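You operate a simulated robot arm through the tools that you are given. There is no shell and no other tool. Be economical: measure what you need, move in short steps, check, and stop when the job is done.

You run a simulated robot arm. Do the job below in one go: nothing can be reset, and whatever is moved stays where it is left.

## Task
Put things in order on the top of the dining table. At the end: the blue sweet jar (marked "FUDGE") from the top of the dining table is in the grey catch bowl; the cream polishing pad stands where the yellow tall tub (marked "WRAPS") stood; the brown crusty roll stands where the cream polishing pad stood; the yellow tall tub is on the beige small board (marked "HERBS"); whatever was shut is shut again. Leave all else as you found it, and nothing knocked over. Set down upright: tall tub.

Only the result counts: the job must be done as asked and must still hold three seconds after the hand-in. Knocking over, shifting, dropping, spilling or breaking anything else fails it.

## Robot
A 6-joint arm with a two-finger parallel gripper, fixed in place. Base frame: the origin is at the foot of the arm, x ahead of it, y to its left, z up; the work surface is at about z = 0. Units: mm, degrees, N and s.
With the tool pointing down near the work surface it reaches from about 120 to 500 mm from the base axis. Its first joint turns from -72.0 to 72.0 degrees. Payload 0.65 kg.
The TCP is the grasp point between the finger pads, 25 mm short of the fingertips. In the tool frame z runs along the fingers and y along their closing line. The gripper opens to 76 mm. The fingers are 18 mm wide and 10 mm thick; the gripper's body (36 by 78 mm) begins 45 mm behind the TCP.
Orientation is that of the tool frame in the base frame, as a unit quaternion [x, y, z, w]. With the fingers straight down and closing along the base's y, the tool's x points along the base's -x, its y along +y and its z along -z.

## Interface
- The arm moves only by the tool move_arm. Its argument "plan" is a list of rows, each an object (a shift or turn left out is 0, a gripper value left out holds the last) with "translation": the shift along the tool's x, y, z in mm, a list of three; "dr": the turn, a rotation vector about the tool's x, y, z in degrees, a list of three; "hand": the finger opening in mm, from 0 to 76. In form: [{"translation": [x, y, z], "dr": [wx, wy, wz], "hand": hand}, ...]. A call has 1 to 8 rows; each row shifts and turns the commanded pose from where the row before left it, along the tool's axes as they then stand. Each row takes 0.2 s and may step no farther than 50 mm and 8.6 degrees from the row before; otherwise, or with a gripper value out of range, the whole call is refused. Where a pose cannot be reached the arm comes as near as it can. A force on the tool above 40 N (or 10 N above the force at the start of the call, whichever is more), or a blocked arm, ends the call early, and 0.2 s more pass. The fingers move at their own pace (about 108 mm/s each) and stop on an object; they squeeze with about 38 N. The grip force told is the motor's: it shows also when the fingers shut on nothing. Time passes only in rows, and 0.2 s behind the last, so rows that do not move let the fingers close. It gives the time, the measured TCP pose, the force on the tool (base axes), the opening and the grip force at its end, in the units of the frame above (readings bear some noise), with the torque about the TCP (base axes, N m) and any sound that the robot's microphone picked up, and new pictures: "show" is both (left out), scene, wrist or none.
- Cameras (640 x 400 px; columns grow to the right, rows downward): "scene" is fixed at [79.3, 291.6, 419.8]; the picture's right is [-0.53, -0.85, 0.00], its down [-0.37, 0.24, -0.90] and it looks along [0.76, -0.48, -0.44] (base axes); focal length 214 px, centre (320, 200). "wrist" rides on the gripper at [58, 11, -81] in the tool frame; the picture's right is [-0.18, 0.98, 0.00], its down [-0.75, -0.14, -0.64] and it looks along [-0.63, -0.12, 0.77] (tool axes); focal length 243 px, centre (320, 200). There is no depth. A picture from a camera that has moved, and an enlarged one, comes with that camera's place and axes in the base frame and with its lens.
- close_up(camera, box): a new picture of the part [left, top, right, bottom] of that camera's present view, enlarged. It takes no simulated time.
- hand_in(): hands the job in; it is judged then, once.

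Work in short steps. Places have to be worked out from the pictures, the camera data and where the tool is seen: move nearer, look again, correct. Check each grasp and each placing, and mend what went wrong. You have 120 turns and 200 pictures in all, those below and enlarged ones among them. Open the gripper and draw the arm clear of the work before you hand the job in, unless the task says otherwise; then end with one line.

The tools are called as a command line: name --argument value ..., lists and objects as JSON in quotes. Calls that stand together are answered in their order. move_arm: Moves the arm, as the interface text tells. Its arguments: {"type":"object","properties":{"plan":{"type":"array"},"show":{"type":"string","enum":["both","scene","wrist","none"]}},"required":["plan"]} The other tools are called the same way: close_up (camera, box) takes an enlarged picture of a part of a camera's view; hand_in () hands the job in.

At the start:

```text
clock: 0.0
tcp_pos: [190.8, 221.8, 365.4]
tcp_rot: [0.0, 1.0, 0.0, 0.0]
wrist_force: [-0.8, -0.6, 0.7]
wrist_torque: [0.01, 0.01, -0.01]
width: 75.7
gripper_force: 0.2
```

scene: 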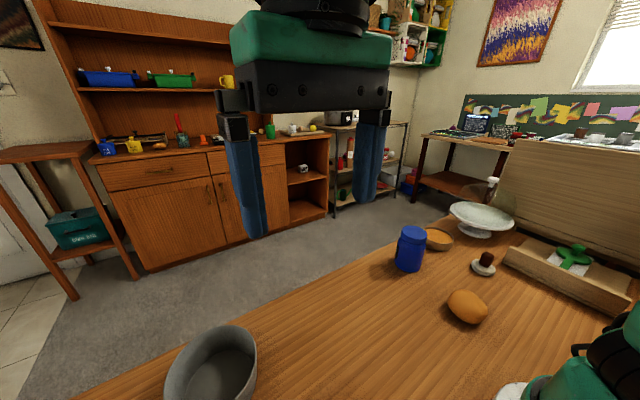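
wrist: 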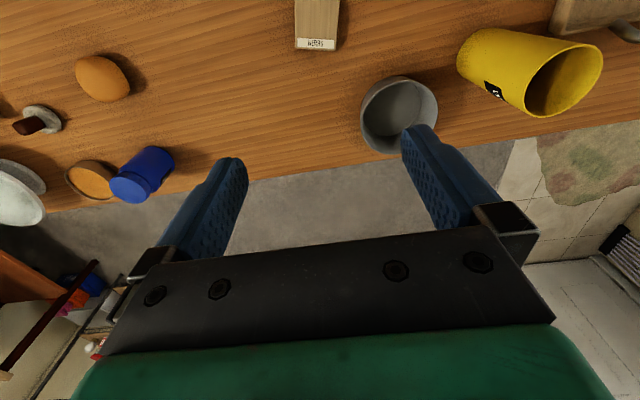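

The first pictures show a bowl, the tub, HERBS board, roll, a blue jar and a disk with a knob. I enlarge some parts to identify things.

close_up --camera "scene" --box '[380, 170, 640, 400]'

close_up --camera "wrist" --box '[0, 0, 240, 240]'

close_up --camera "wrist" --box '[280, 0, 640, 200]'

```text
1.74 times, centred on (510, 285) of scene
camera zoom: at [79.3, 291.6, 419.8], right [-0.53, -0.85, 0.0], down [-0.37, 0.24, -0.9], along [0.76, -0.48, -0.44], focal length 373 px, centre (-10, 52)
```

zoom: 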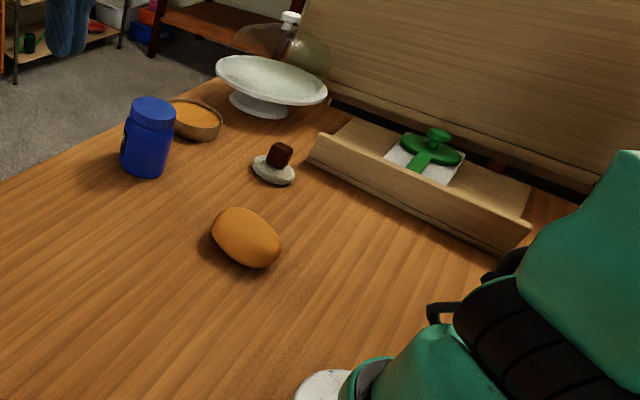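

```text
1.67 times, centred on (120, 120) of wrist
camera zoom: at [133.0, 233.1, 444.4], right [0.18, 0.98, 0.0], down [0.75, -0.14, 0.64], along [0.63, -0.12, -0.77], focal length 404 px, centre (653, 333)
```

zoom: 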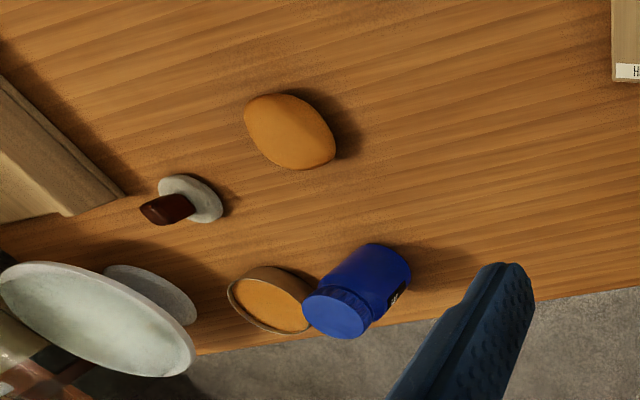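

```text
1.78 times, centred on (460, 100) of wrist
camera zoom: at [133.0, 233.1, 444.4], right [0.18, 0.98, 0.0], down [0.75, -0.14, 0.64], along [0.63, -0.12, -0.77], focal length 431 px, centre (71, 378)
```

zoom: 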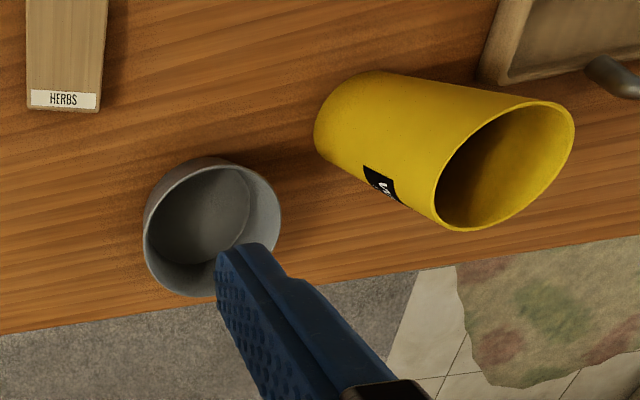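

The tub looks about 90 mm wide and 160 mm tall, near [249, 476], so I need a closer look. I move the arm toward it and turn the wrist to face it.

move_arm --plan '[{"translation": [10, 30, 22]}, {"translation": [10, 30, 22]}, {"translation": [9, 28, 21]}]' --show "none"

move_arm --plan '[{"dr": [0, 0, -7.8]}, {"dr": [0, 0, -7.8]}, {"dr": [0, 0, -7.8]}, {"dr": [0, 0, -7.8]}, {"dr": [0, 0, -7.8]}, {"dr": [0, 0, -7.8]}, {"dr": [0, 0, -7.8]}, {"dr": [0, 0, -7.8]}]'

```text
clock: 0.8
tcp_pos: [161.1, 309.6, 298.1]
tcp_rot: [0.0, 1.0, 0.001, 0.0]
wrist_force: [0.6, -0.2, 0.0]
wrist_torque: [0.03, 0.02, 0.0]
width: 75.9
gripper_force: 0.0
```

```text
clock: 2.6
tcp_pos: [161.9, 310.2, 299.9]
tcp_rot: [-0.52, 0.854, -0.001, -0.001]
wrist_force: [-0.1, -0.3, 0.7]
wrist_torque: [0.04, 0.03, -0.01]
width: 76.3
gripper_force: 0.2
camera wrist: at [125.7, 263.2, 379.4], right [-0.79, 0.62, 0.0], down [0.47, 0.6, 0.64], along [0.4, 0.51, -0.77], focal length 243 px, centre (320, 200)
```

scene: 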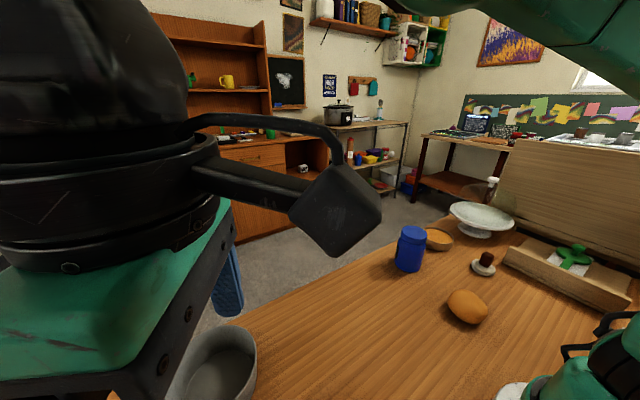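
wrist: 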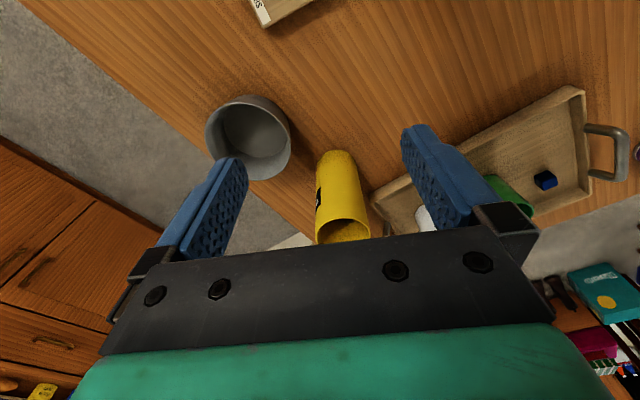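

The tub base stays near [247, 471]. I enlarge to measure its diameter.

close_up --camera "wrist" --box '[260, 130, 420, 250]'

close_up --camera "wrist" --box '[180, 0, 420, 200]'

```text
3.33 times, centred on (340, 190) of wrist
camera zoom: at [125.7, 263.2, 379.4], right [-0.79, 0.62, 0.0], down [0.47, 0.6, 0.64], along [0.4, 0.51, -0.77], focal length 809 px, centre (253, 233)
```

zoom: 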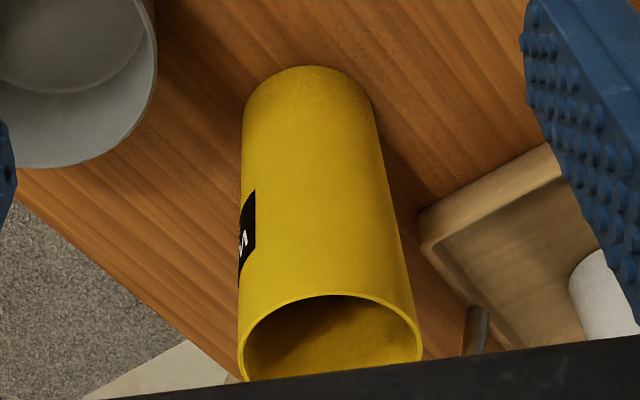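

```text
2.00 times, centred on (300, 100) of wrist
camera zoom: at [125.7, 263.2, 379.4], right [-0.79, 0.62, 0.0], down [0.47, 0.6, 0.64], along [0.4, 0.51, -0.77], focal length 485 px, centre (360, 400)
```

zoom: 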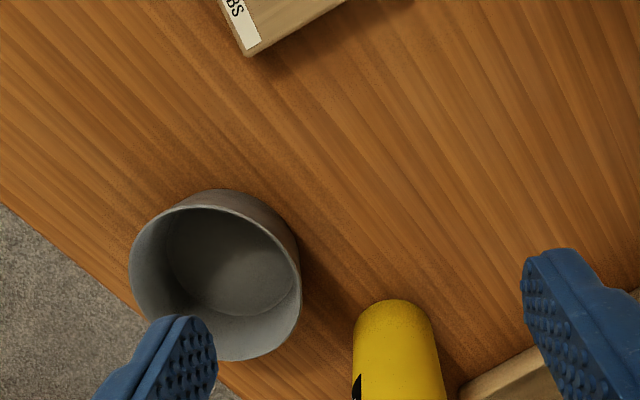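

The tub is about 70 mm wide, 165 mm tall, centre near [247, 474] (radius 535), so I'll pinch its near rim wall. First I back off to see the HERBS board wholly.

move_arm --plan '[{"translation": [37, -9, 0]}, {"translation": [37, -9, 0]}, {"translation": [37, -9, 0]}]' --show "wrist"

```text
clock: 3.4
tcp_pos: [134.9, 197.9, 298.3]
tcp_rot: [-0.518, 0.855, -0.001, 0.0]
wrist_force: [0.0, 0.1, -0.2]
wrist_torque: [0.0, 0.03, 0.04]
width: 76.0
gripper_force: 0.1
camera wrist: at [98.1, 151.7, 379.0], right [-0.79, 0.62, 0.0], down [0.47, 0.6, 0.64], along [0.4, 0.51, -0.77], focal length 243 px, centre (320, 200)
```

wrist: 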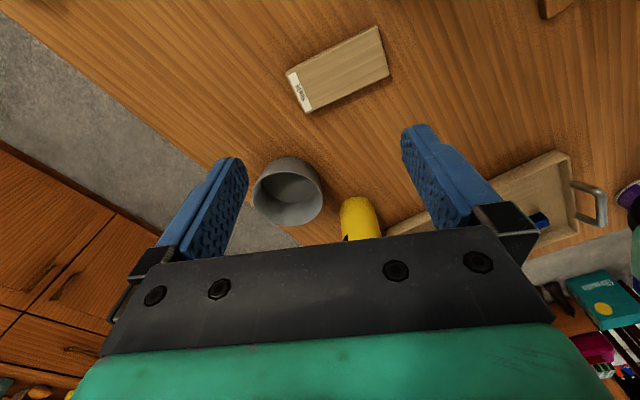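

The board centre is about [129.5, 232], roughly 120 × 58 mm. I turn the wrist so the fingers close radially, then go out above the tub's near rim at height.

move_arm --plan '[{"dr": [0, 0, 8.5]}, {"dr": [0, 0, 8.5]}, {"dr": [0, 0, 8.5]}, {"dr": [0, 0, 8.5]}, {"dr": [0, 0, 8.5]}, {"dr": [0, 0, 8.5]}, {"dr": [0, 0, 8.5]}, {"dr": [0, 0, 8.5]}]' --show "none"

move_arm --plan '[{"dr": [0, 0, 7.4]}, {"dr": [0, 0, 7.4]}, {"dr": [0, 0, 7.4], "hand": 40}, {"translation": [10, 45, 0]}, {"translation": [10, 45, 0]}, {"translation": [9, 45, 0]}, {"translation": [0, 45, 0]}, {"translation": [0, 45, 0]}]'

```text
clock: 5.2
tcp_pos: [135.2, 199.9, 300.3]
tcp_rot: [0.051, 0.999, 0.0, 0.001]
wrist_force: [-1.0, 0.3, 0.0]
wrist_torque: [0.01, 0.0, 0.01]
width: 75.7
gripper_force: 0.0
```

```text
clock: 7.0
tcp_pos: [193.8, 370.2, 280.5]
tcp_rot: [0.239, 0.971, 0.0, 0.0]
wrist_force: [-0.6, 0.0, -0.2]
wrist_torque: [0.03, 0.0, 0.02]
width: 40.2
gripper_force: 0.0
out of reach, approached as far as the arm can: row 7, 8
camera wrist: at [146.3, 408.1, 360.2], right [0.62, 0.78, 0.0], down [0.6, -0.48, 0.64], along [0.5, -0.4, -0.77], focal length 243 px, centre (320, 200)
```

scene: 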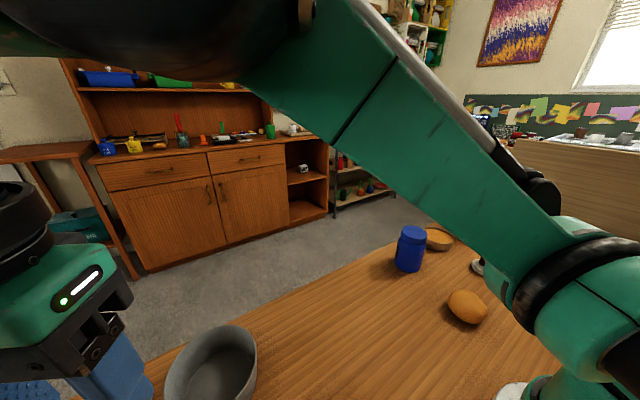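
wrist: 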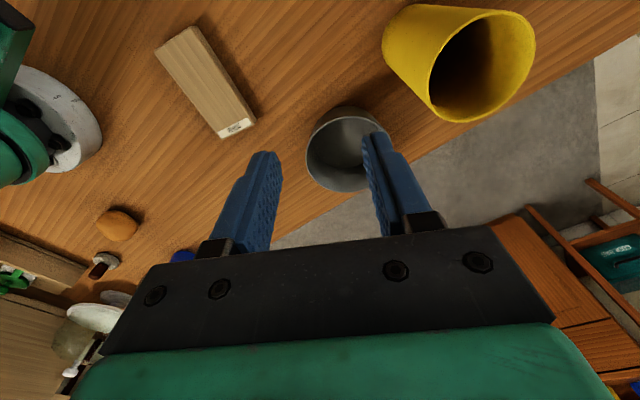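

Straight down the arm only reaches radius 418 at this height. I'll instead come with an outward-tilted tool and pinch the tub's right side wall tangentially, so I back off and turn the wrist back.

move_arm --plan '[{"translation": [0, -40, 0]}, {"translation": [0, -40, 0]}, {"dr": [0, 0, -8]}, {"dr": [0, 0, -8]}, {"dr": [0, 0, -8]}, {"dr": [0, 0, -8]}, {"dr": [0, 0, -8]}, {"dr": [0, 0, -8]}]' --show "none"

move_arm --plan '[{"dr": [0, 0, -8]}, {"dr": [0, 0, -8]}, {"dr": [0, 0, -8]}, {"dr": [0, 0, -8]}, {"dr": [0, 0, -6.6]}, {"dr": [0, -8, 0]}, {"dr": [0, -8, 0]}, {"dr": [0, -8, 0]}]' --show "none"

```text
clock: 8.8
tcp_pos: [156.0, 299.8, 280.8]
tcp_rot: [-0.177, 0.984, 0.0, 0.0]
wrist_force: [-0.1, -0.8, -0.4]
wrist_torque: [-0.02, -0.03, 0.03]
width: 39.9
gripper_force: 0.0
```

```text
clock: 10.6
tcp_pos: [155.8, 300.5, 281.6]
tcp_rot: [-0.481, 0.851, 0.102, 0.182]
wrist_force: [-0.8, -0.6, 0.6]
wrist_torque: [0.0, 0.02, 0.0]
width: 39.9
gripper_force: 0.0
```

Pose is good (yaw 59°, tilt 24°). I add tilt to 32° and approach the standby point above and behind the tub's right wall, stopping short to look.

move_arm --plan '[{"dr": [0, -8, 0]}, {"translation": [-19.3, -4.5, 31]}, {"translation": [-19.3, -4.5, 31]}, {"translation": [-19.3, -4.5, 31]}]'

```text
clock: 11.6
tcp_pos: [218.4, 378.2, 232.9]
tcp_rot: [-0.472, 0.837, 0.135, 0.241]
wrist_force: [0.0, -0.4, -0.5]
wrist_torque: [0.0, -0.02, 0.01]
width: 40.1
gripper_force: 0.1
camera wrist: at [161.7, 305.6, 269.5], right [-0.76, 0.64, 0.1], down [0.27, 0.18, 0.94], along [0.59, 0.74, -0.31], focal length 243 px, centre (320, 200)
```

scene: 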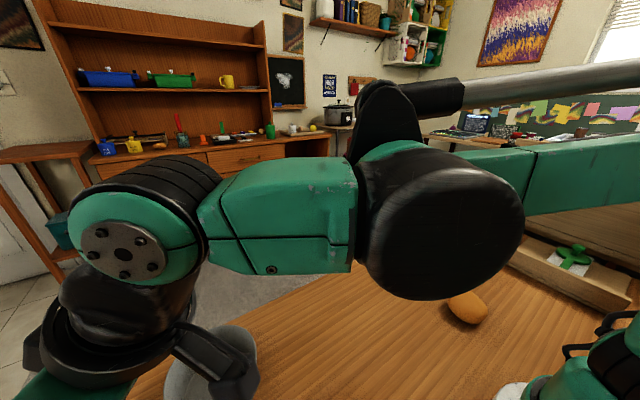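
wrist: 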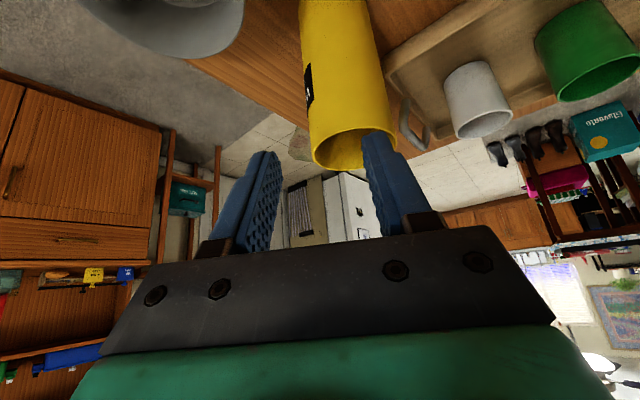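

The wall to straddle lies between the fingers already. I enlarge to align more exactly.

close_up --camera "wrist" --box '[240, 0, 440, 200]'

```text
2.00 times, centred on (340, 100) of wrist
camera zoom: at [161.7, 305.6, 269.5], right [-0.76, 0.64, 0.1], down [0.27, 0.18, 0.94], along [0.59, 0.74, -0.31], focal length 485 px, centre (280, 400)
```

zoom: 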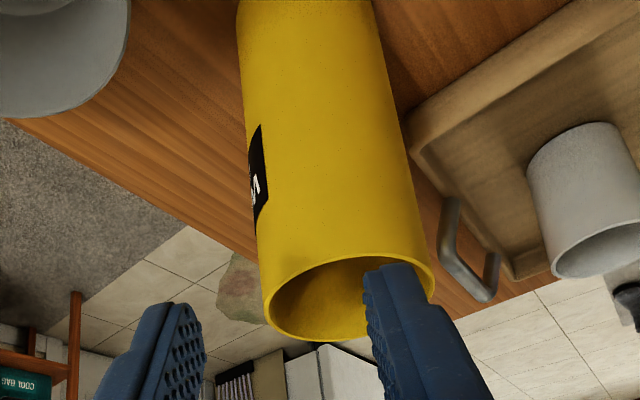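

Refined: tub centre about [249.7, 470.5], outer radius 36, rim z ≈ 164. I move to the standby point behind and above its right wall.

move_arm --plan '[{"translation": [-18, -7.1, 31]}, {"translation": [-18, -7.2, 31]}]' --show "wrist"

```text
clock: 12.2
tcp_pos: [264.0, 424.7, 199.2]
tcp_rot: [-0.472, 0.838, 0.135, 0.24]
wrist_force: [-0.3, 0.1, -0.1]
wrist_torque: [-0.01, 0.0, 0.01]
width: 39.9
gripper_force: 0.1
camera wrist: at [206.9, 351.4, 235.6], right [-0.76, 0.64, 0.1], down [0.27, 0.18, 0.94], along [0.59, 0.74, -0.31], focal length 243 px, centre (320, 200)
```

wrist: 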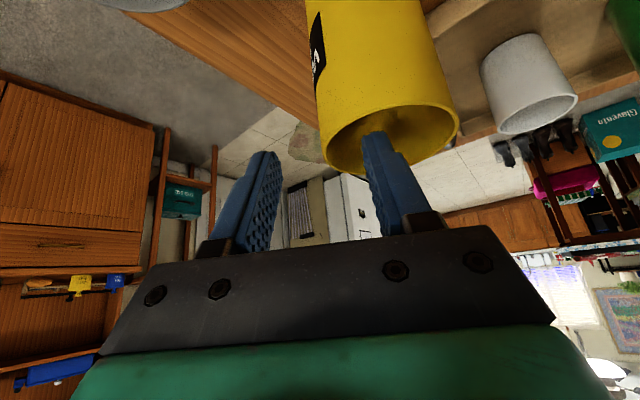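

The centre estimate agrees and the TCP is in line with the wall. I advance along the tool axis to straddle it.

move_arm --plan '[{"translation": [0, 0, 15]}, {"translation": [0, 0, 15]}, {"translation": [0, 0, 15]}, {"translation": [0, 0, 15]}]'

```text
clock: 13.2
tcp_pos: [279.4, 451.4, 149.1]
tcp_rot: [-0.471, 0.838, 0.135, 0.24]
wrist_force: [-0.6, 0.4, -0.2]
wrist_torque: [0.02, 0.03, -0.03]
width: 40.2
gripper_force: 0.0
camera wrist: at [222.4, 379.6, 185.1], right [-0.76, 0.64, 0.1], down [0.27, 0.18, 0.94], along [0.59, 0.74, -0.31], focal length 243 px, centre (320, 200)
```

scene: 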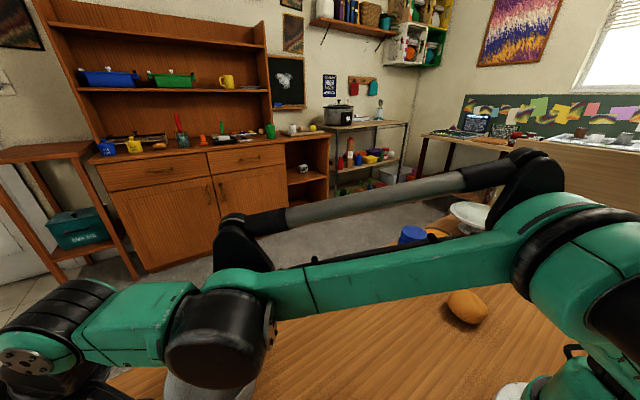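
wrist: 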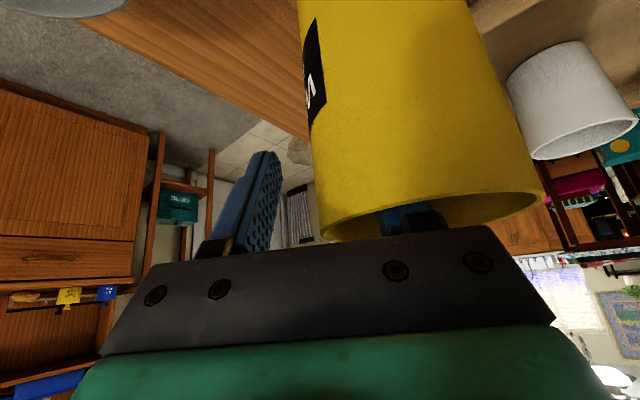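

The inner finger is inside, no contact force. I close.

move_arm --plan '[{"hand": 0}, {"hand": 0}, {"hand": 0}]' --show "wrist"

```text
clock: 14.0
tcp_pos: [281.4, 453.4, 148.8]
tcp_rot: [-0.472, 0.837, 0.135, 0.24]
wrist_force: [-0.8, -0.4, 1.1]
wrist_torque: [-0.02, 0.07, 0.0]
width: 11.6
gripper_force: 32.5
camera wrist: at [222.4, 379.5, 185.4], right [-0.76, 0.64, 0.1], down [0.27, 0.18, 0.94], along [0.59, 0.74, -0.31], focal length 243 px, centre (320, 200)
```

wrist: 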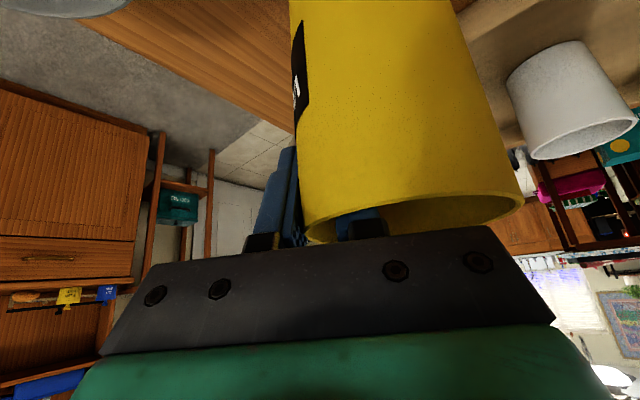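

Gripped with 11.6 mm opening. I lift gently 15 mm straight up and look.

move_arm --plan '[{"translation": [-4, 0, -6.4]}, {"translation": [-4, 0, -6.4]}]' --show "wrist"

```text
clock: 14.6
tcp_pos: [279.8, 452.5, 165.4]
tcp_rot: [-0.472, 0.837, 0.136, 0.24]
wrist_force: [-0.6, 0.6, -0.6]
wrist_torque: [-0.02, -0.02, 0.01]
width: 11.1
gripper_force: 31.5
camera wrist: at [222.0, 379.3, 200.7], right [-0.76, 0.64, 0.1], down [0.27, 0.18, 0.94], along [0.59, 0.74, -0.31], focal length 243 px, centre (320, 200)
```

wrist: 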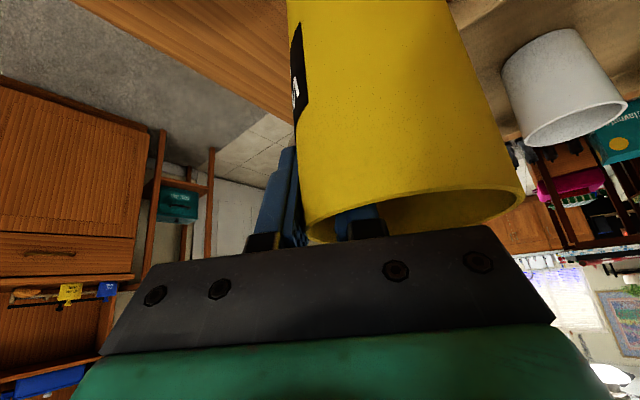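

The tub is held and off the table. I retract along the radius, rising slightly, to above the board.

move_arm --plan '[{"translation": [30.2, -2.1, -23.5]}, {"translation": [30.2, -2.1, -23.5]}, {"translation": [30.2, -2.1, -23.5]}, {"translation": [30.2, -2.1, -23.5]}, {"translation": [30.2, -2.1, -23.5]}, {"translation": [30.2, -2.1, -23.5]}, {"translation": [30.2, -2.1, -23.5]}]'

```text
clock: 16.2
tcp_pos: [154.1, 215.2, 192.3]
tcp_rot: [-0.472, 0.838, 0.136, 0.24]
wrist_force: [0.2, 0.2, -0.5]
wrist_torque: [0.01, 0.01, 0.02]
width: 11.1
gripper_force: 31.8
camera wrist: at [97.2, 142.1, 228.1], right [-0.76, 0.64, 0.1], down [0.27, 0.18, 0.94], along [0.59, 0.74, -0.31], focal length 243 px, centre (320, 200)
```

scene: 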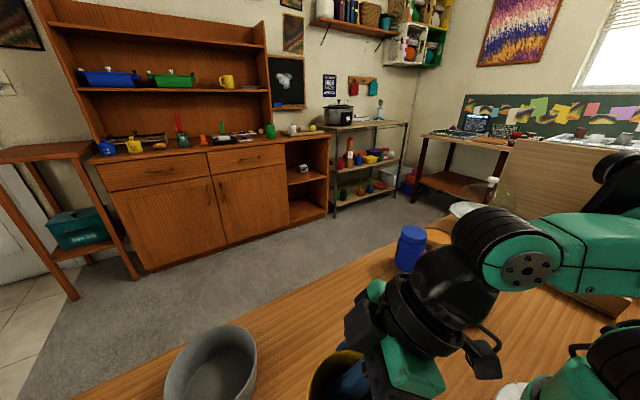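
wrist: 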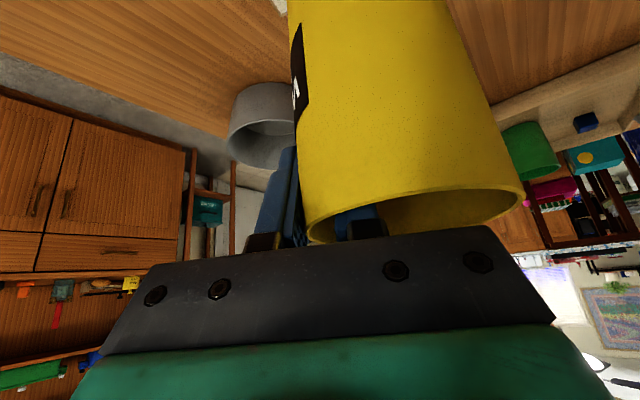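

The label corner seen under the tub agrees with my board estimate. I lower toward the board, then in small steps watching force.

move_arm --plan '[{"translation": [5.3, 0, 8.5]}, {"translation": [5.3, 0, 8.5]}, {"translation": [1.6, 0, 2.5]}, {"translation": [1.6, 0, 2.5]}]' --show "none"

move_arm --plan '[{"translation": [1.1, 0, 1.7]}]' --show "wrist"

```text
clock: 17.2
tcp_pos: [155.6, 217.2, 168.9]
tcp_rot: [-0.471, 0.837, 0.136, 0.242]
wrist_force: [-1.0, -2.4, 20.4]
wrist_torque: [-0.72, 0.87, 0.09]
width: 11.0
gripper_force: 31.6
stopped in row 4: the force on the tool passed its limit at 47 N (the readings are from after the stop); the commanded pose is now the measured one
```

```text
clock: 17.5
tcp_pos: [155.5, 218.2, 168.4]
tcp_rot: [-0.471, 0.837, 0.136, 0.242]
wrist_force: [-1.2, -3.4, 18.5]
wrist_torque: [-0.7, 0.79, 0.11]
width: 11.2
gripper_force: 31.7
stopped in row 1: the force on the tool passed its limit at 46 N (the readings are from after the stop); the commanded pose is now the measured one
camera wrist: at [98.4, 144.5, 204.5], right [-0.76, 0.64, 0.1], down [0.27, 0.18, 0.95], along [0.59, 0.74, -0.31], focal length 243 px, centre (320, 200)
```

wrist: 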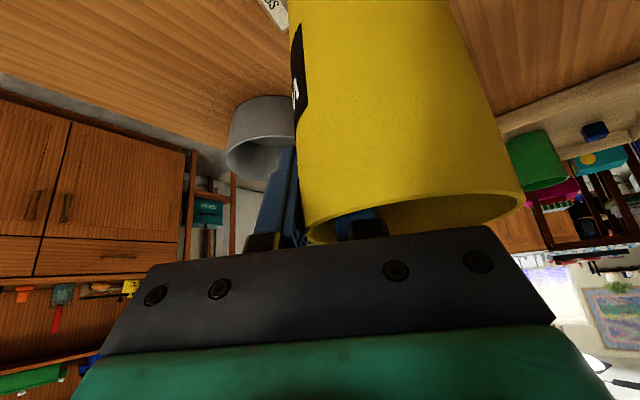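

Contact at z ≈ 168.5 (board about 19 mm thick). I ease slightly up and open the fingers.

move_arm --plan '[{"translation": [-0.4, 0, -0.6]}, {"hand": 22}, {"hand": 36}]'

```text
clock: 18.3
tcp_pos: [156.4, 217.0, 168.5]
tcp_rot: [-0.471, 0.838, 0.135, 0.242]
wrist_force: [-0.3, -0.4, 0.1]
wrist_torque: [0.05, 0.03, -0.02]
width: 36.1
gripper_force: 0.2
camera wrist: at [98.4, 144.4, 204.7], right [-0.76, 0.64, 0.1], down [0.27, 0.18, 0.95], along [0.59, 0.74, -0.31], focal length 243 px, centre (320, 200)
```

scene: 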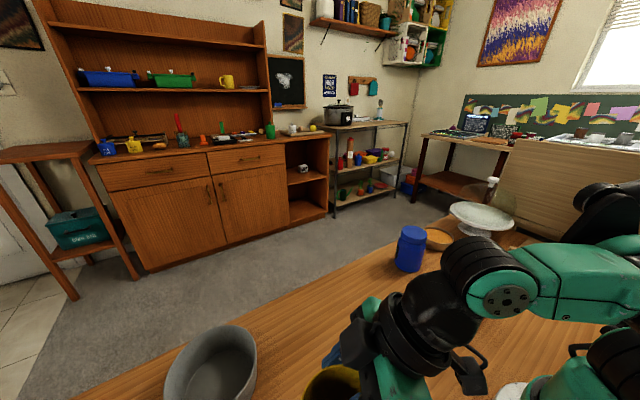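
wrist: 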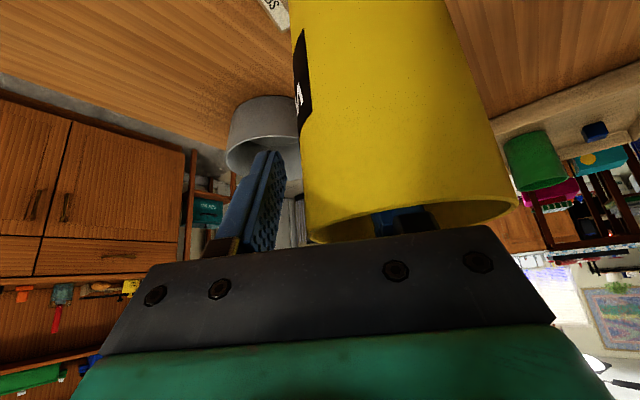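

The tub stands freely on the board. I slide the fingers out along their axis and back off for a view.

move_arm --plan '[{"translation": [0, 0, -15]}, {"translation": [0, 0, -20]}, {"translation": [0, 0, -20]}, {"translation": [0, 0, -30]}, {"translation": [-10, -10, -40]}, {"translation": [-20, -30, -30]}]'

```text
clock: 19.7
tcp_pos: [160.1, 145.7, 315.9]
tcp_rot: [-0.471, 0.837, 0.136, 0.243]
wrist_force: [0.6, -0.3, 0.4]
wrist_torque: [0.01, -0.02, 0.01]
width: 36.1
gripper_force: 0.0
camera wrist: at [103.1, 74.2, 352.2], right [-0.76, 0.64, 0.1], down [0.27, 0.18, 0.95], along [0.59, 0.74, -0.31], focal length 243 px, centre (320, 200)
```

scene: 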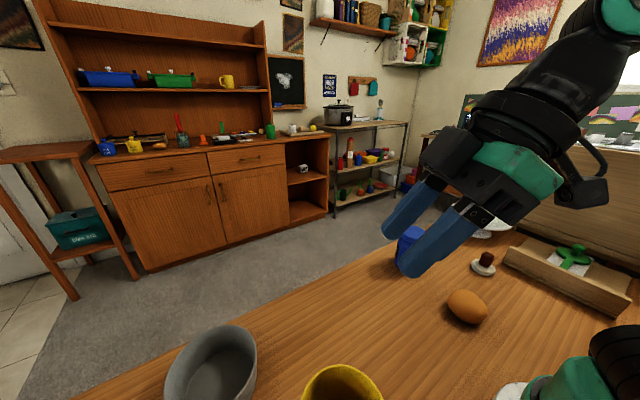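
wrist: 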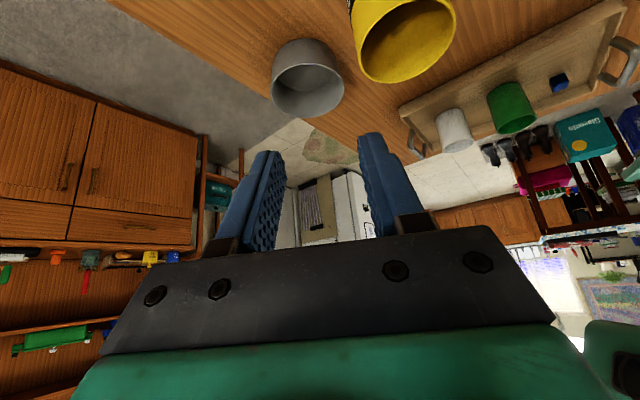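

The tub stands well. Now to the right side: I untilt and swing toward the pad and roll.

move_arm --plan '[{"dr": [0, 8, 0]}, {"dr": [0, 8, 0]}, {"dr": [0, 8, 0]}, {"dr": [0, 8, 0]}, {"translation": [29, -38, 0]}, {"translation": [29, -38, 0]}, {"translation": [38, -23, 0]}, {"dr": [0, 0, 8]}]' --show "none"

move_arm --plan '[{"dr": [0, 0, 8.3]}, {"dr": [0, 0, 8.3]}, {"dr": [0, 0, 8.3]}, {"dr": [0, 0, 8.3]}, {"dr": [0, 0, 8.3]}, {"dr": [0, 0, 8.3]}]' --show "none"

```text
clock: 21.5
tcp_pos: [193.9, 13.7, 315.2]
tcp_rot: [-0.427, 0.904, 0.001, 0.003]
wrist_force: [-0.1, -1.2, -0.2]
wrist_torque: [0.02, -0.04, -0.02]
width: 36.0
gripper_force: 0.0
```

```text
clock: 22.9
tcp_pos: [194.6, 14.1, 316.2]
tcp_rot: [-0.007, 1.0, 0.002, 0.002]
wrist_force: [0.9, -0.3, -0.1]
wrist_torque: [0.0, -0.01, 0.02]
width: 35.9
gripper_force: 0.1
```

I continue over to the right-hand side and turn the camera toward the pad.

move_arm --plan '[{"translation": [11, -41, 0]}, {"translation": [11, -41, 0]}, {"translation": [11, -41, 0]}, {"translation": [11, -41, 0]}]' --show "none"

move_arm --plan '[{"dr": [0, 0, 8]}, {"dr": [0, 0, 8]}, {"dr": [0, 0, 8]}, {"dr": [0, 0, 8]}, {"dr": [0, 0, 8]}, {"dr": [0, 0, 8]}]'

```text
clock: 23.9
tcp_pos: [153.2, -152.2, 314.7]
tcp_rot: [-0.007, 1.0, 0.002, 0.001]
wrist_force: [-0.6, 0.8, 0.2]
wrist_torque: [0.03, -0.04, 0.0]
width: 35.8
gripper_force: 0.0
```

```text
clock: 25.3
tcp_pos: [152.8, -151.1, 315.0]
tcp_rot: [0.401, 0.916, 0.002, 0.0]
wrist_force: [0.1, 0.5, -0.1]
wrist_torque: [-0.01, 0.01, 0.0]
width: 36.0
gripper_force: 0.1
camera wrist: at [121.5, -100.5, 394.6], right [0.85, 0.53, 0.01], down [0.41, -0.65, 0.64], along [0.34, -0.54, -0.77], focal length 243 px, centre (320, 200)
```

scene: 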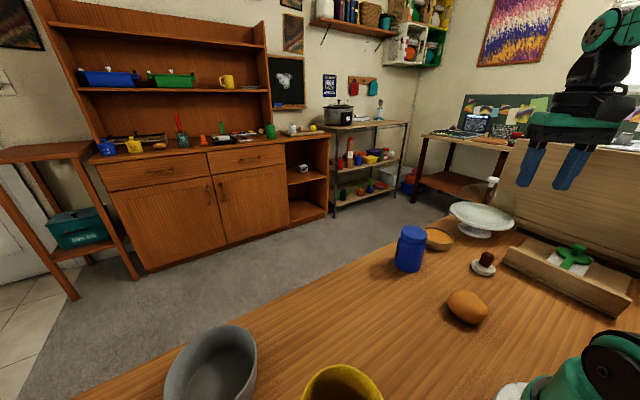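
wrist: 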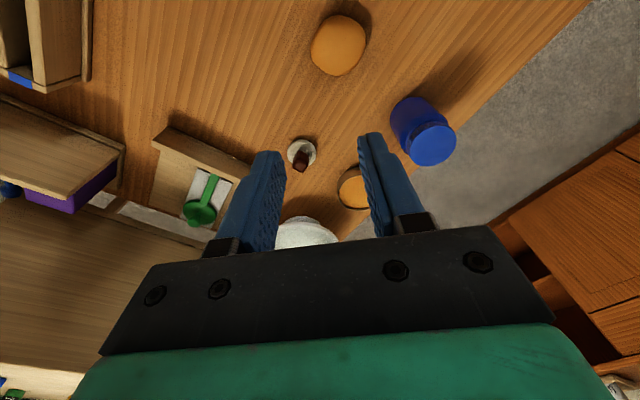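

close_up --camera "wrist" --box '[240, 0, 480, 220]'

close_up --camera "scene" --box '[260, 300, 400, 400]'

```text
1.82 times, centred on (360, 110) of wrist
camera zoom: at [121.5, -100.5, 394.6], right [0.85, 0.53, 0.01], down [0.41, -0.65, 0.64], along [0.34, -0.54, -0.77], focal length 441 px, centre (247, 364)
```

zoom: 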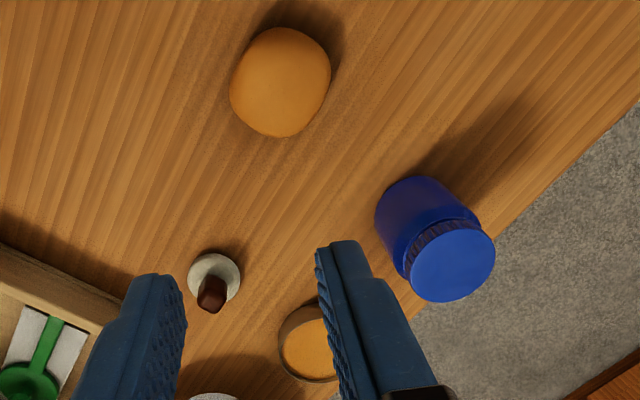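

```text
4.00 times, centred on (330, 350) of scene
camera zoom: at [79.3, 291.6, 419.8], right [-0.53, -0.85, 0.0], down [-0.37, 0.24, -0.9], along [0.76, -0.48, -0.44], focal length 858 px, centre (280, -400)
```

zoom: 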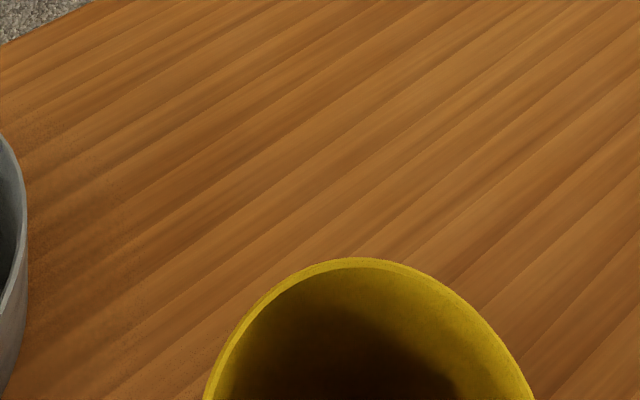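

Pad: centre ≈ [206.7, −299.3], handle top ≈ 42 mm. Jar, dish and cake stand are clear of it. I turn to yaw −55.4°, tilt 32° outward again, and approach from behind.

move_arm --plan '[{"dr": [0, 0, 8.1]}, {"dr": [0, -8, 0]}, {"dr": [0, -8, 0]}, {"dr": [0, -8, 0]}, {"dr": [0, -8, 0]}, {"translation": [4.3, -8, 44.2]}, {"translation": [4.3, -8, 44.2]}, {"translation": [4.3, -8, 44.2]}]' --show "none"

move_arm --plan '[{"translation": [4.3, -8, 44.2]}, {"translation": [4.3, -8, 44.2]}]'

```text
clock: 27.1
tcp_pos: [167.9, -212.6, 195.2]
tcp_rot: [0.446, 0.851, -0.126, 0.245]
wrist_force: [0.2, 0.0, -0.7]
wrist_torque: [0.0, 0.02, 0.0]
width: 35.9
gripper_force: 0.1
```

```text
clock: 27.7
tcp_pos: [176.9, -255.0, 117.2]
tcp_rot: [0.446, 0.851, -0.126, 0.246]
wrist_force: [-0.3, -0.9, 0.2]
wrist_torque: [-0.01, 0.02, 0.0]
width: 36.0
gripper_force: 0.0
camera wrist: at [133.6, -172.3, 153.3], right [0.9, 0.43, 0.1], down [0.05, -0.33, 0.94], along [0.44, -0.84, -0.32], focal length 243 px, centre (320, 200)
```

scene: 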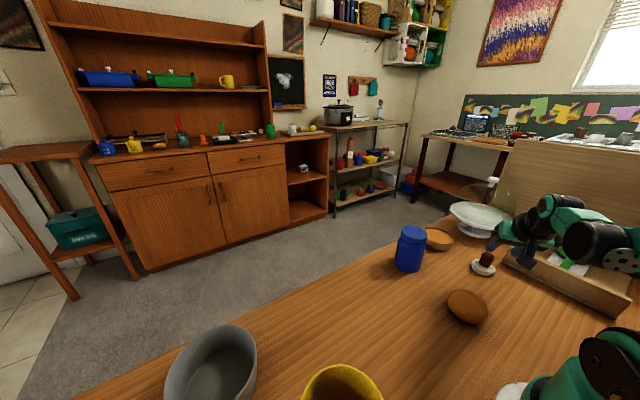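
wrist: 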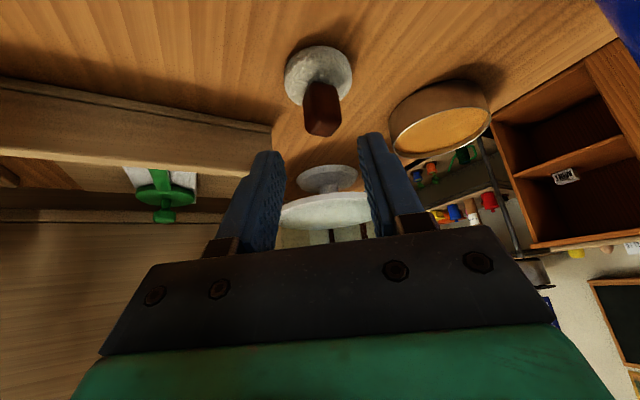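

The handle sits in line between the fingers (offset < 1 mm); tray and dish stay clear. I open a little more and advance.

move_arm --plan '[{"translation": [0.4, 0.1, 22], "hand": 44}, {"translation": [0.4, 0.1, 22]}, {"translation": [0.3, 0.1, 22]}, {"translation": [0.3, 0.1, 17]}]' --show "wrist"

```text
clock: 28.7
tcp_pos: [202.8, -288.8, 44.1]
tcp_rot: [0.446, 0.852, -0.125, 0.245]
wrist_force: [0.7, 0.3, 0.0]
wrist_torque: [0.04, 0.03, 0.0]
width: 44.1
gripper_force: 0.1
camera wrist: at [158.8, -206.2, 81.1], right [0.9, 0.43, 0.1], down [0.05, -0.33, 0.94], along [0.44, -0.84, -0.32], focal length 243 px, centre (320, 200)
```

wrist: 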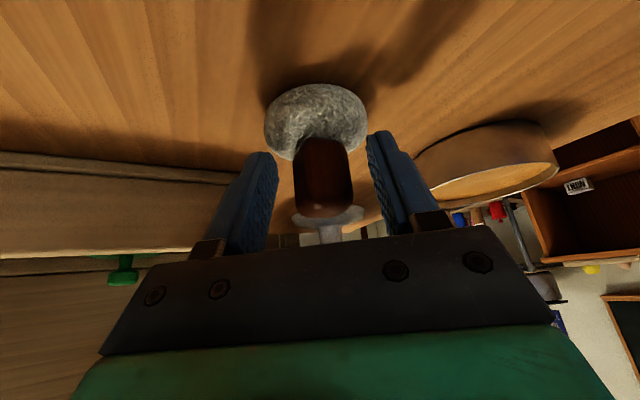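

The handle is between the fingers, tips above the disc. I close.

move_arm --plan '[{"translation": [0, 0, 2], "hand": 0}, {"hand": 0}, {"hand": 0}]' --show "wrist"

```text
clock: 29.2
tcp_pos: [204.2, -288.7, 44.2]
tcp_rot: [0.446, 0.851, -0.127, 0.246]
wrist_force: [-2.2, 4.0, 15.6]
wrist_torque: [-0.08, 0.03, 0.0]
width: 31.2
gripper_force: 37.9
stopped in row 2: the force on the tool passed its limit at 43 N (the readings are from after the stop); the commanded pose is now the measured one
camera wrist: at [159.1, -206.5, 79.9], right [0.9, 0.43, 0.1], down [0.05, -0.33, 0.94], along [0.44, -0.84, -0.31], focal length 243 px, centre (320, 200)
```

wrist: 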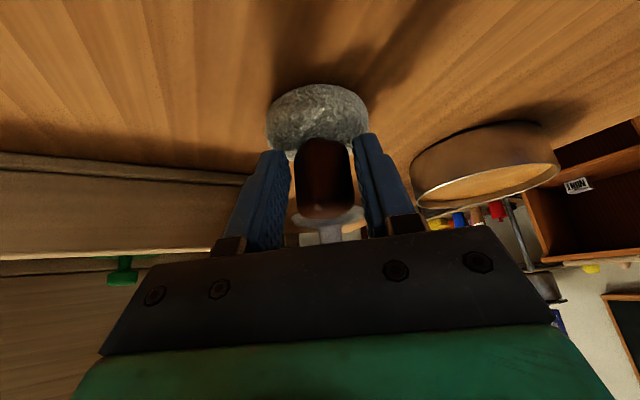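

The tips pressed on the disc's domed edge at 31 mm. I open slightly, rise 8 mm and close again.

move_arm --plan '[{"hand": 42}, {"translation": [-2.1, 0, -3.4]}, {"translation": [-2.1, 0, -3.4]}]' --show "none"

move_arm --plan '[{"hand": 0}, {"hand": 0}, {"hand": 0}]' --show "wrist"

```text
clock: 30.0
tcp_pos: [203.5, -288.1, 51.1]
tcp_rot: [0.446, 0.852, -0.125, 0.246]
wrist_force: [0.3, 0.2, -0.6]
wrist_torque: [0.01, 0.01, 0.0]
width: 42.0
gripper_force: 0.1
```

```text
clock: 30.8
tcp_pos: [202.8, -289.3, 51.2]
tcp_rot: [0.447, 0.851, -0.126, 0.245]
wrist_force: [0.0, -0.5, 0.4]
wrist_torque: [-0.01, -0.02, 0.0]
width: 30.9
gripper_force: 38.6
camera wrist: at [159.0, -206.9, 87.7], right [0.9, 0.43, 0.1], down [0.05, -0.33, 0.94], along [0.44, -0.84, -0.31], focal length 243 px, centre (320, 200)
```

wrist: 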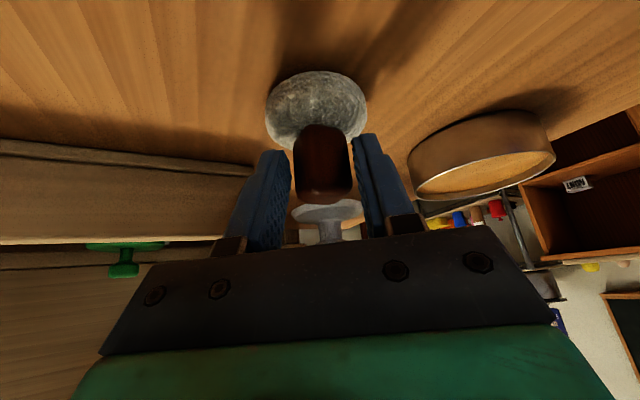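

Closed at 31 mm again with clean forces, so that is the handle. I lift 20 mm to test.

move_arm --plan '[{"translation": [-5.3, 0, -8.5]}, {"translation": [-5.3, 0, -8.5]}]' --show "wrist"

```text
clock: 31.4
tcp_pos: [201.6, -289.0, 70.9]
tcp_rot: [0.447, 0.851, -0.126, 0.245]
wrist_force: [-0.5, -0.3, -0.9]
wrist_torque: [-0.05, 0.0, 0.01]
width: 31.1
gripper_force: 37.9
camera wrist: at [158.7, -206.5, 107.6], right [0.9, 0.43, 0.1], down [0.05, -0.33, 0.94], along [0.44, -0.84, -0.31], focal length 243 px, centre (320, 200)
```

wrist: 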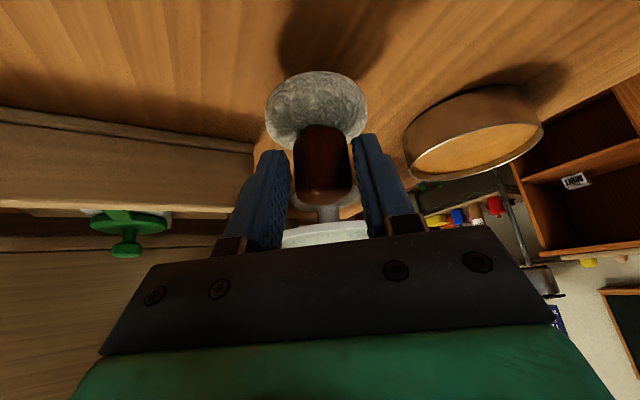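

The pad is held (31 mm, moves with the hand). I lift high, then swing on an arc at constant radius toward the tub's old spot, checking after the first few rows.

move_arm --plan '[{"translation": [-23, 0, -36.7]}, {"translation": [-23, 0, -36.7]}, {"translation": [-23, 0, -36.7]}, {"translation": [2.6, 46.6, -1.6], "dr": [-4.03, 0, -6.44]}, {"translation": [2.6, 46.6, -1.6], "dr": [-4.03, 0, -6.44]}]' --show "wrist"

```text
clock: 32.6
tcp_pos: [271.7, -226.2, 200.9]
tcp_rot: [0.33, 0.903, -0.093, 0.261]
wrist_force: [0.5, -0.4, -0.2]
wrist_torque: [0.04, 0.02, 0.02]
width: 30.7
gripper_force: 37.9
camera wrist: at [208.4, -158.4, 238.2], right [0.75, 0.65, 0.1], down [0.13, -0.3, 0.94], along [0.65, -0.69, -0.31], focal length 243 px, centre (320, 200)
```

wrist: 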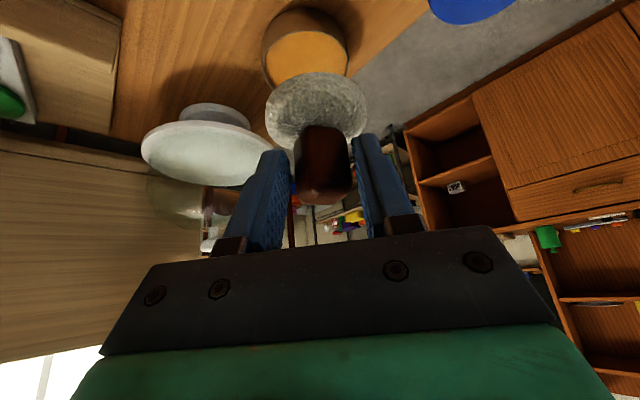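

The arc works as computed (radius 353, angle −40°). I continue to about 62°.

move_arm --plan '[{"translation": [2.6, 46.6, -1.6], "dr": [-4.03, 0, -6.44]}, {"translation": [2.6, 46.6, -1.6], "dr": [-4.03, 0, -6.44]}, {"translation": [2.6, 46.6, -1.6], "dr": [-4.03, 0, -6.44]}, {"translation": [2.6, 46.6, -1.6], "dr": [-4.03, 0, -6.44]}, {"translation": [2.6, 46.6, -1.6], "dr": [-4.03, 0, -6.44]}, {"translation": [2.6, 46.6, -1.6], "dr": [-4.03, 0, -6.44]}, {"translation": [2.6, 46.6, -1.6], "dr": [-4.03, 0, -6.44]}]' --show "none"

move_arm --plan '[{"translation": [2.6, 46.6, -1.6], "dr": [-4.03, 0, -6.44]}, {"translation": [2.6, 46.6, -1.6], "dr": [-4.03, 0, -6.44]}, {"translation": [2.6, 46.6, -1.6], "dr": [-4.03, 0, -6.44]}, {"translation": [2.6, 46.6, -1.6], "dr": [-4.03, 0, -6.44]}, {"translation": [2.6, 46.6, -1.6], "dr": [-4.03, 0, -6.44]}]'

```text
clock: 34.2
tcp_pos: [343.0, 80.0, 203.2]
tcp_rot: [-0.11, 0.954, 0.032, 0.276]
wrist_force: [-0.3, -0.2, 0.3]
wrist_torque: [-0.01, 0.03, -0.01]
width: 30.7
gripper_force: 38.0
```

```text
clock: 35.4
tcp_pos: [221.9, 275.4, 202.1]
tcp_rot: [-0.416, 0.866, 0.12, 0.25]
wrist_force: [-0.5, -0.1, -0.1]
wrist_torque: [0.02, 0.01, -0.01]
width: 30.4
gripper_force: 37.8
camera wrist: at [156.3, 211.4, 238.4], right [-0.67, 0.74, 0.1], down [0.29, 0.14, 0.95], along [0.68, 0.66, -0.31], focal length 243 px, centre (320, 200)
```

scene: 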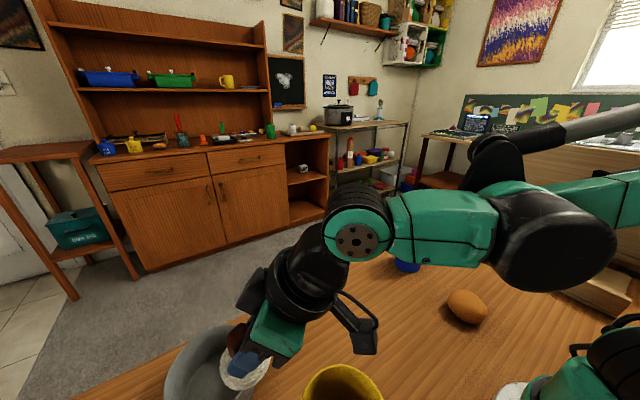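
wrist: 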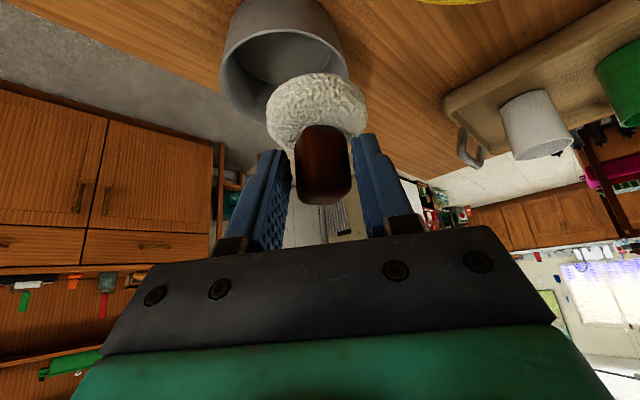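

At 51°, z 202, pad still held. I extend outward first (to keep the wrist away from the tub) and then finish the turn to 62°.

move_arm --plan '[{"translation": [-38.2, 0, 23.9]}, {"translation": [-38.2, 0, 23.9]}, {"translation": [1.7, 41.7, -1.0], "dr": [-2.86, 0, -4.58]}, {"translation": [1.7, 41.7, -1.0], "dr": [-2.86, 0, -4.58]}]' --show "wrist"

```text
clock: 36.4
tcp_pos: [211.6, 392.5, 202.5]
tcp_rot: [-0.495, 0.823, 0.142, 0.239]
wrist_force: [-0.2, 0.1, -0.3]
wrist_torque: [0.02, 0.02, -0.04]
width: 29.9
gripper_force: 38.1
camera wrist: at [157.4, 316.0, 238.6], right [-0.8, 0.6, 0.1], down [0.26, 0.19, 0.95], along [0.55, 0.78, -0.31], focal length 243 px, centre (320, 200)
```

wrist: 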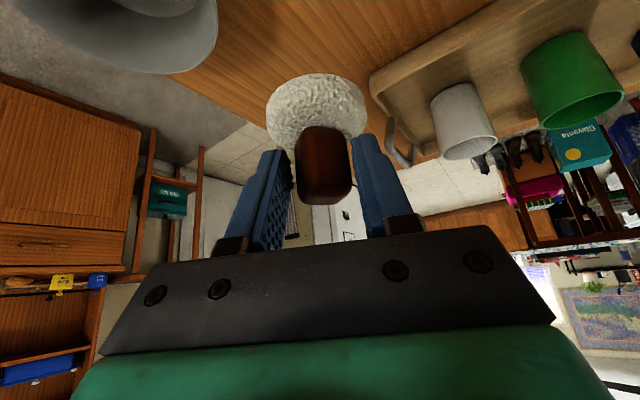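

Aligned at 62°, pad unchanged in the grip. I descend along the tool axis toward the tub's old spot, stopping about 18 mm above the table.

move_arm --plan '[{"translation": [1, 0.9, 38.3]}, {"translation": [1, 0.9, 38.3]}, {"translation": [1, 0.9, 38.3]}, {"translation": [1, 0.8, 38.3]}]' --show "wrist"

```text
clock: 37.4
tcp_pos: [242.7, 462.4, 70.2]
tcp_rot: [-0.495, 0.823, 0.142, 0.239]
wrist_force: [-0.1, 0.4, -0.3]
wrist_torque: [-0.01, 0.0, 0.01]
width: 22.8
gripper_force: 37.9
camera wrist: at [190.1, 386.3, 106.5], right [-0.79, 0.6, 0.1], down [0.26, 0.19, 0.95], along [0.55, 0.78, -0.31], focal length 243 px, centre (320, 200)
```

wrist: 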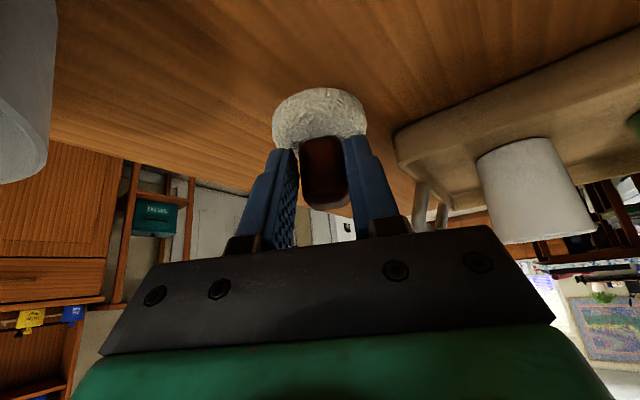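

The handle has seated to its true 23 mm width and the pad now sits about 5 mm further out. I correct slightly inward and right while lowering in small steps.

move_arm --plan '[{"translation": [4.9, -2, 4]}, {"translation": [4.9, -2, 4.1]}]' --show "wrist"

close_up --camera "wrist" --box '[220, 50, 440, 230]'

```text
clock: 38.0
tcp_pos: [245.4, 456.3, 57.2]
tcp_rot: [-0.495, 0.823, 0.142, 0.239]
wrist_force: [0.8, 0.5, 0.1]
wrist_torque: [-0.03, 0.02, 0.0]
width: 22.9
gripper_force: 38.0
camera wrist: at [192.1, 380.0, 94.7], right [-0.79, 0.6, 0.1], down [0.26, 0.19, 0.95], along [0.55, 0.78, -0.31], focal length 243 px, centre (320, 200)
```

wrist: 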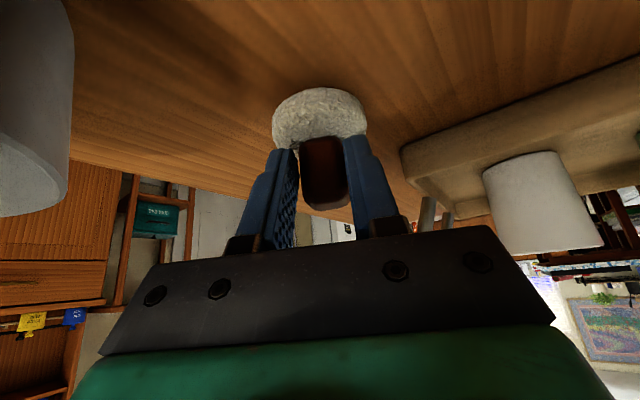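

```text
2.22 times, centred on (330, 140) of wrist
camera zoom: at [192.1, 380.0, 94.7], right [-0.79, 0.6, 0.1], down [0.26, 0.19, 0.95], along [0.55, 0.78, -0.31], focal length 539 px, centre (298, 333)
```

zoom: 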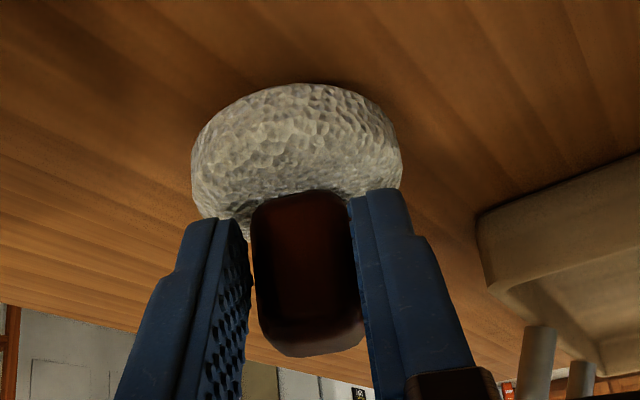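

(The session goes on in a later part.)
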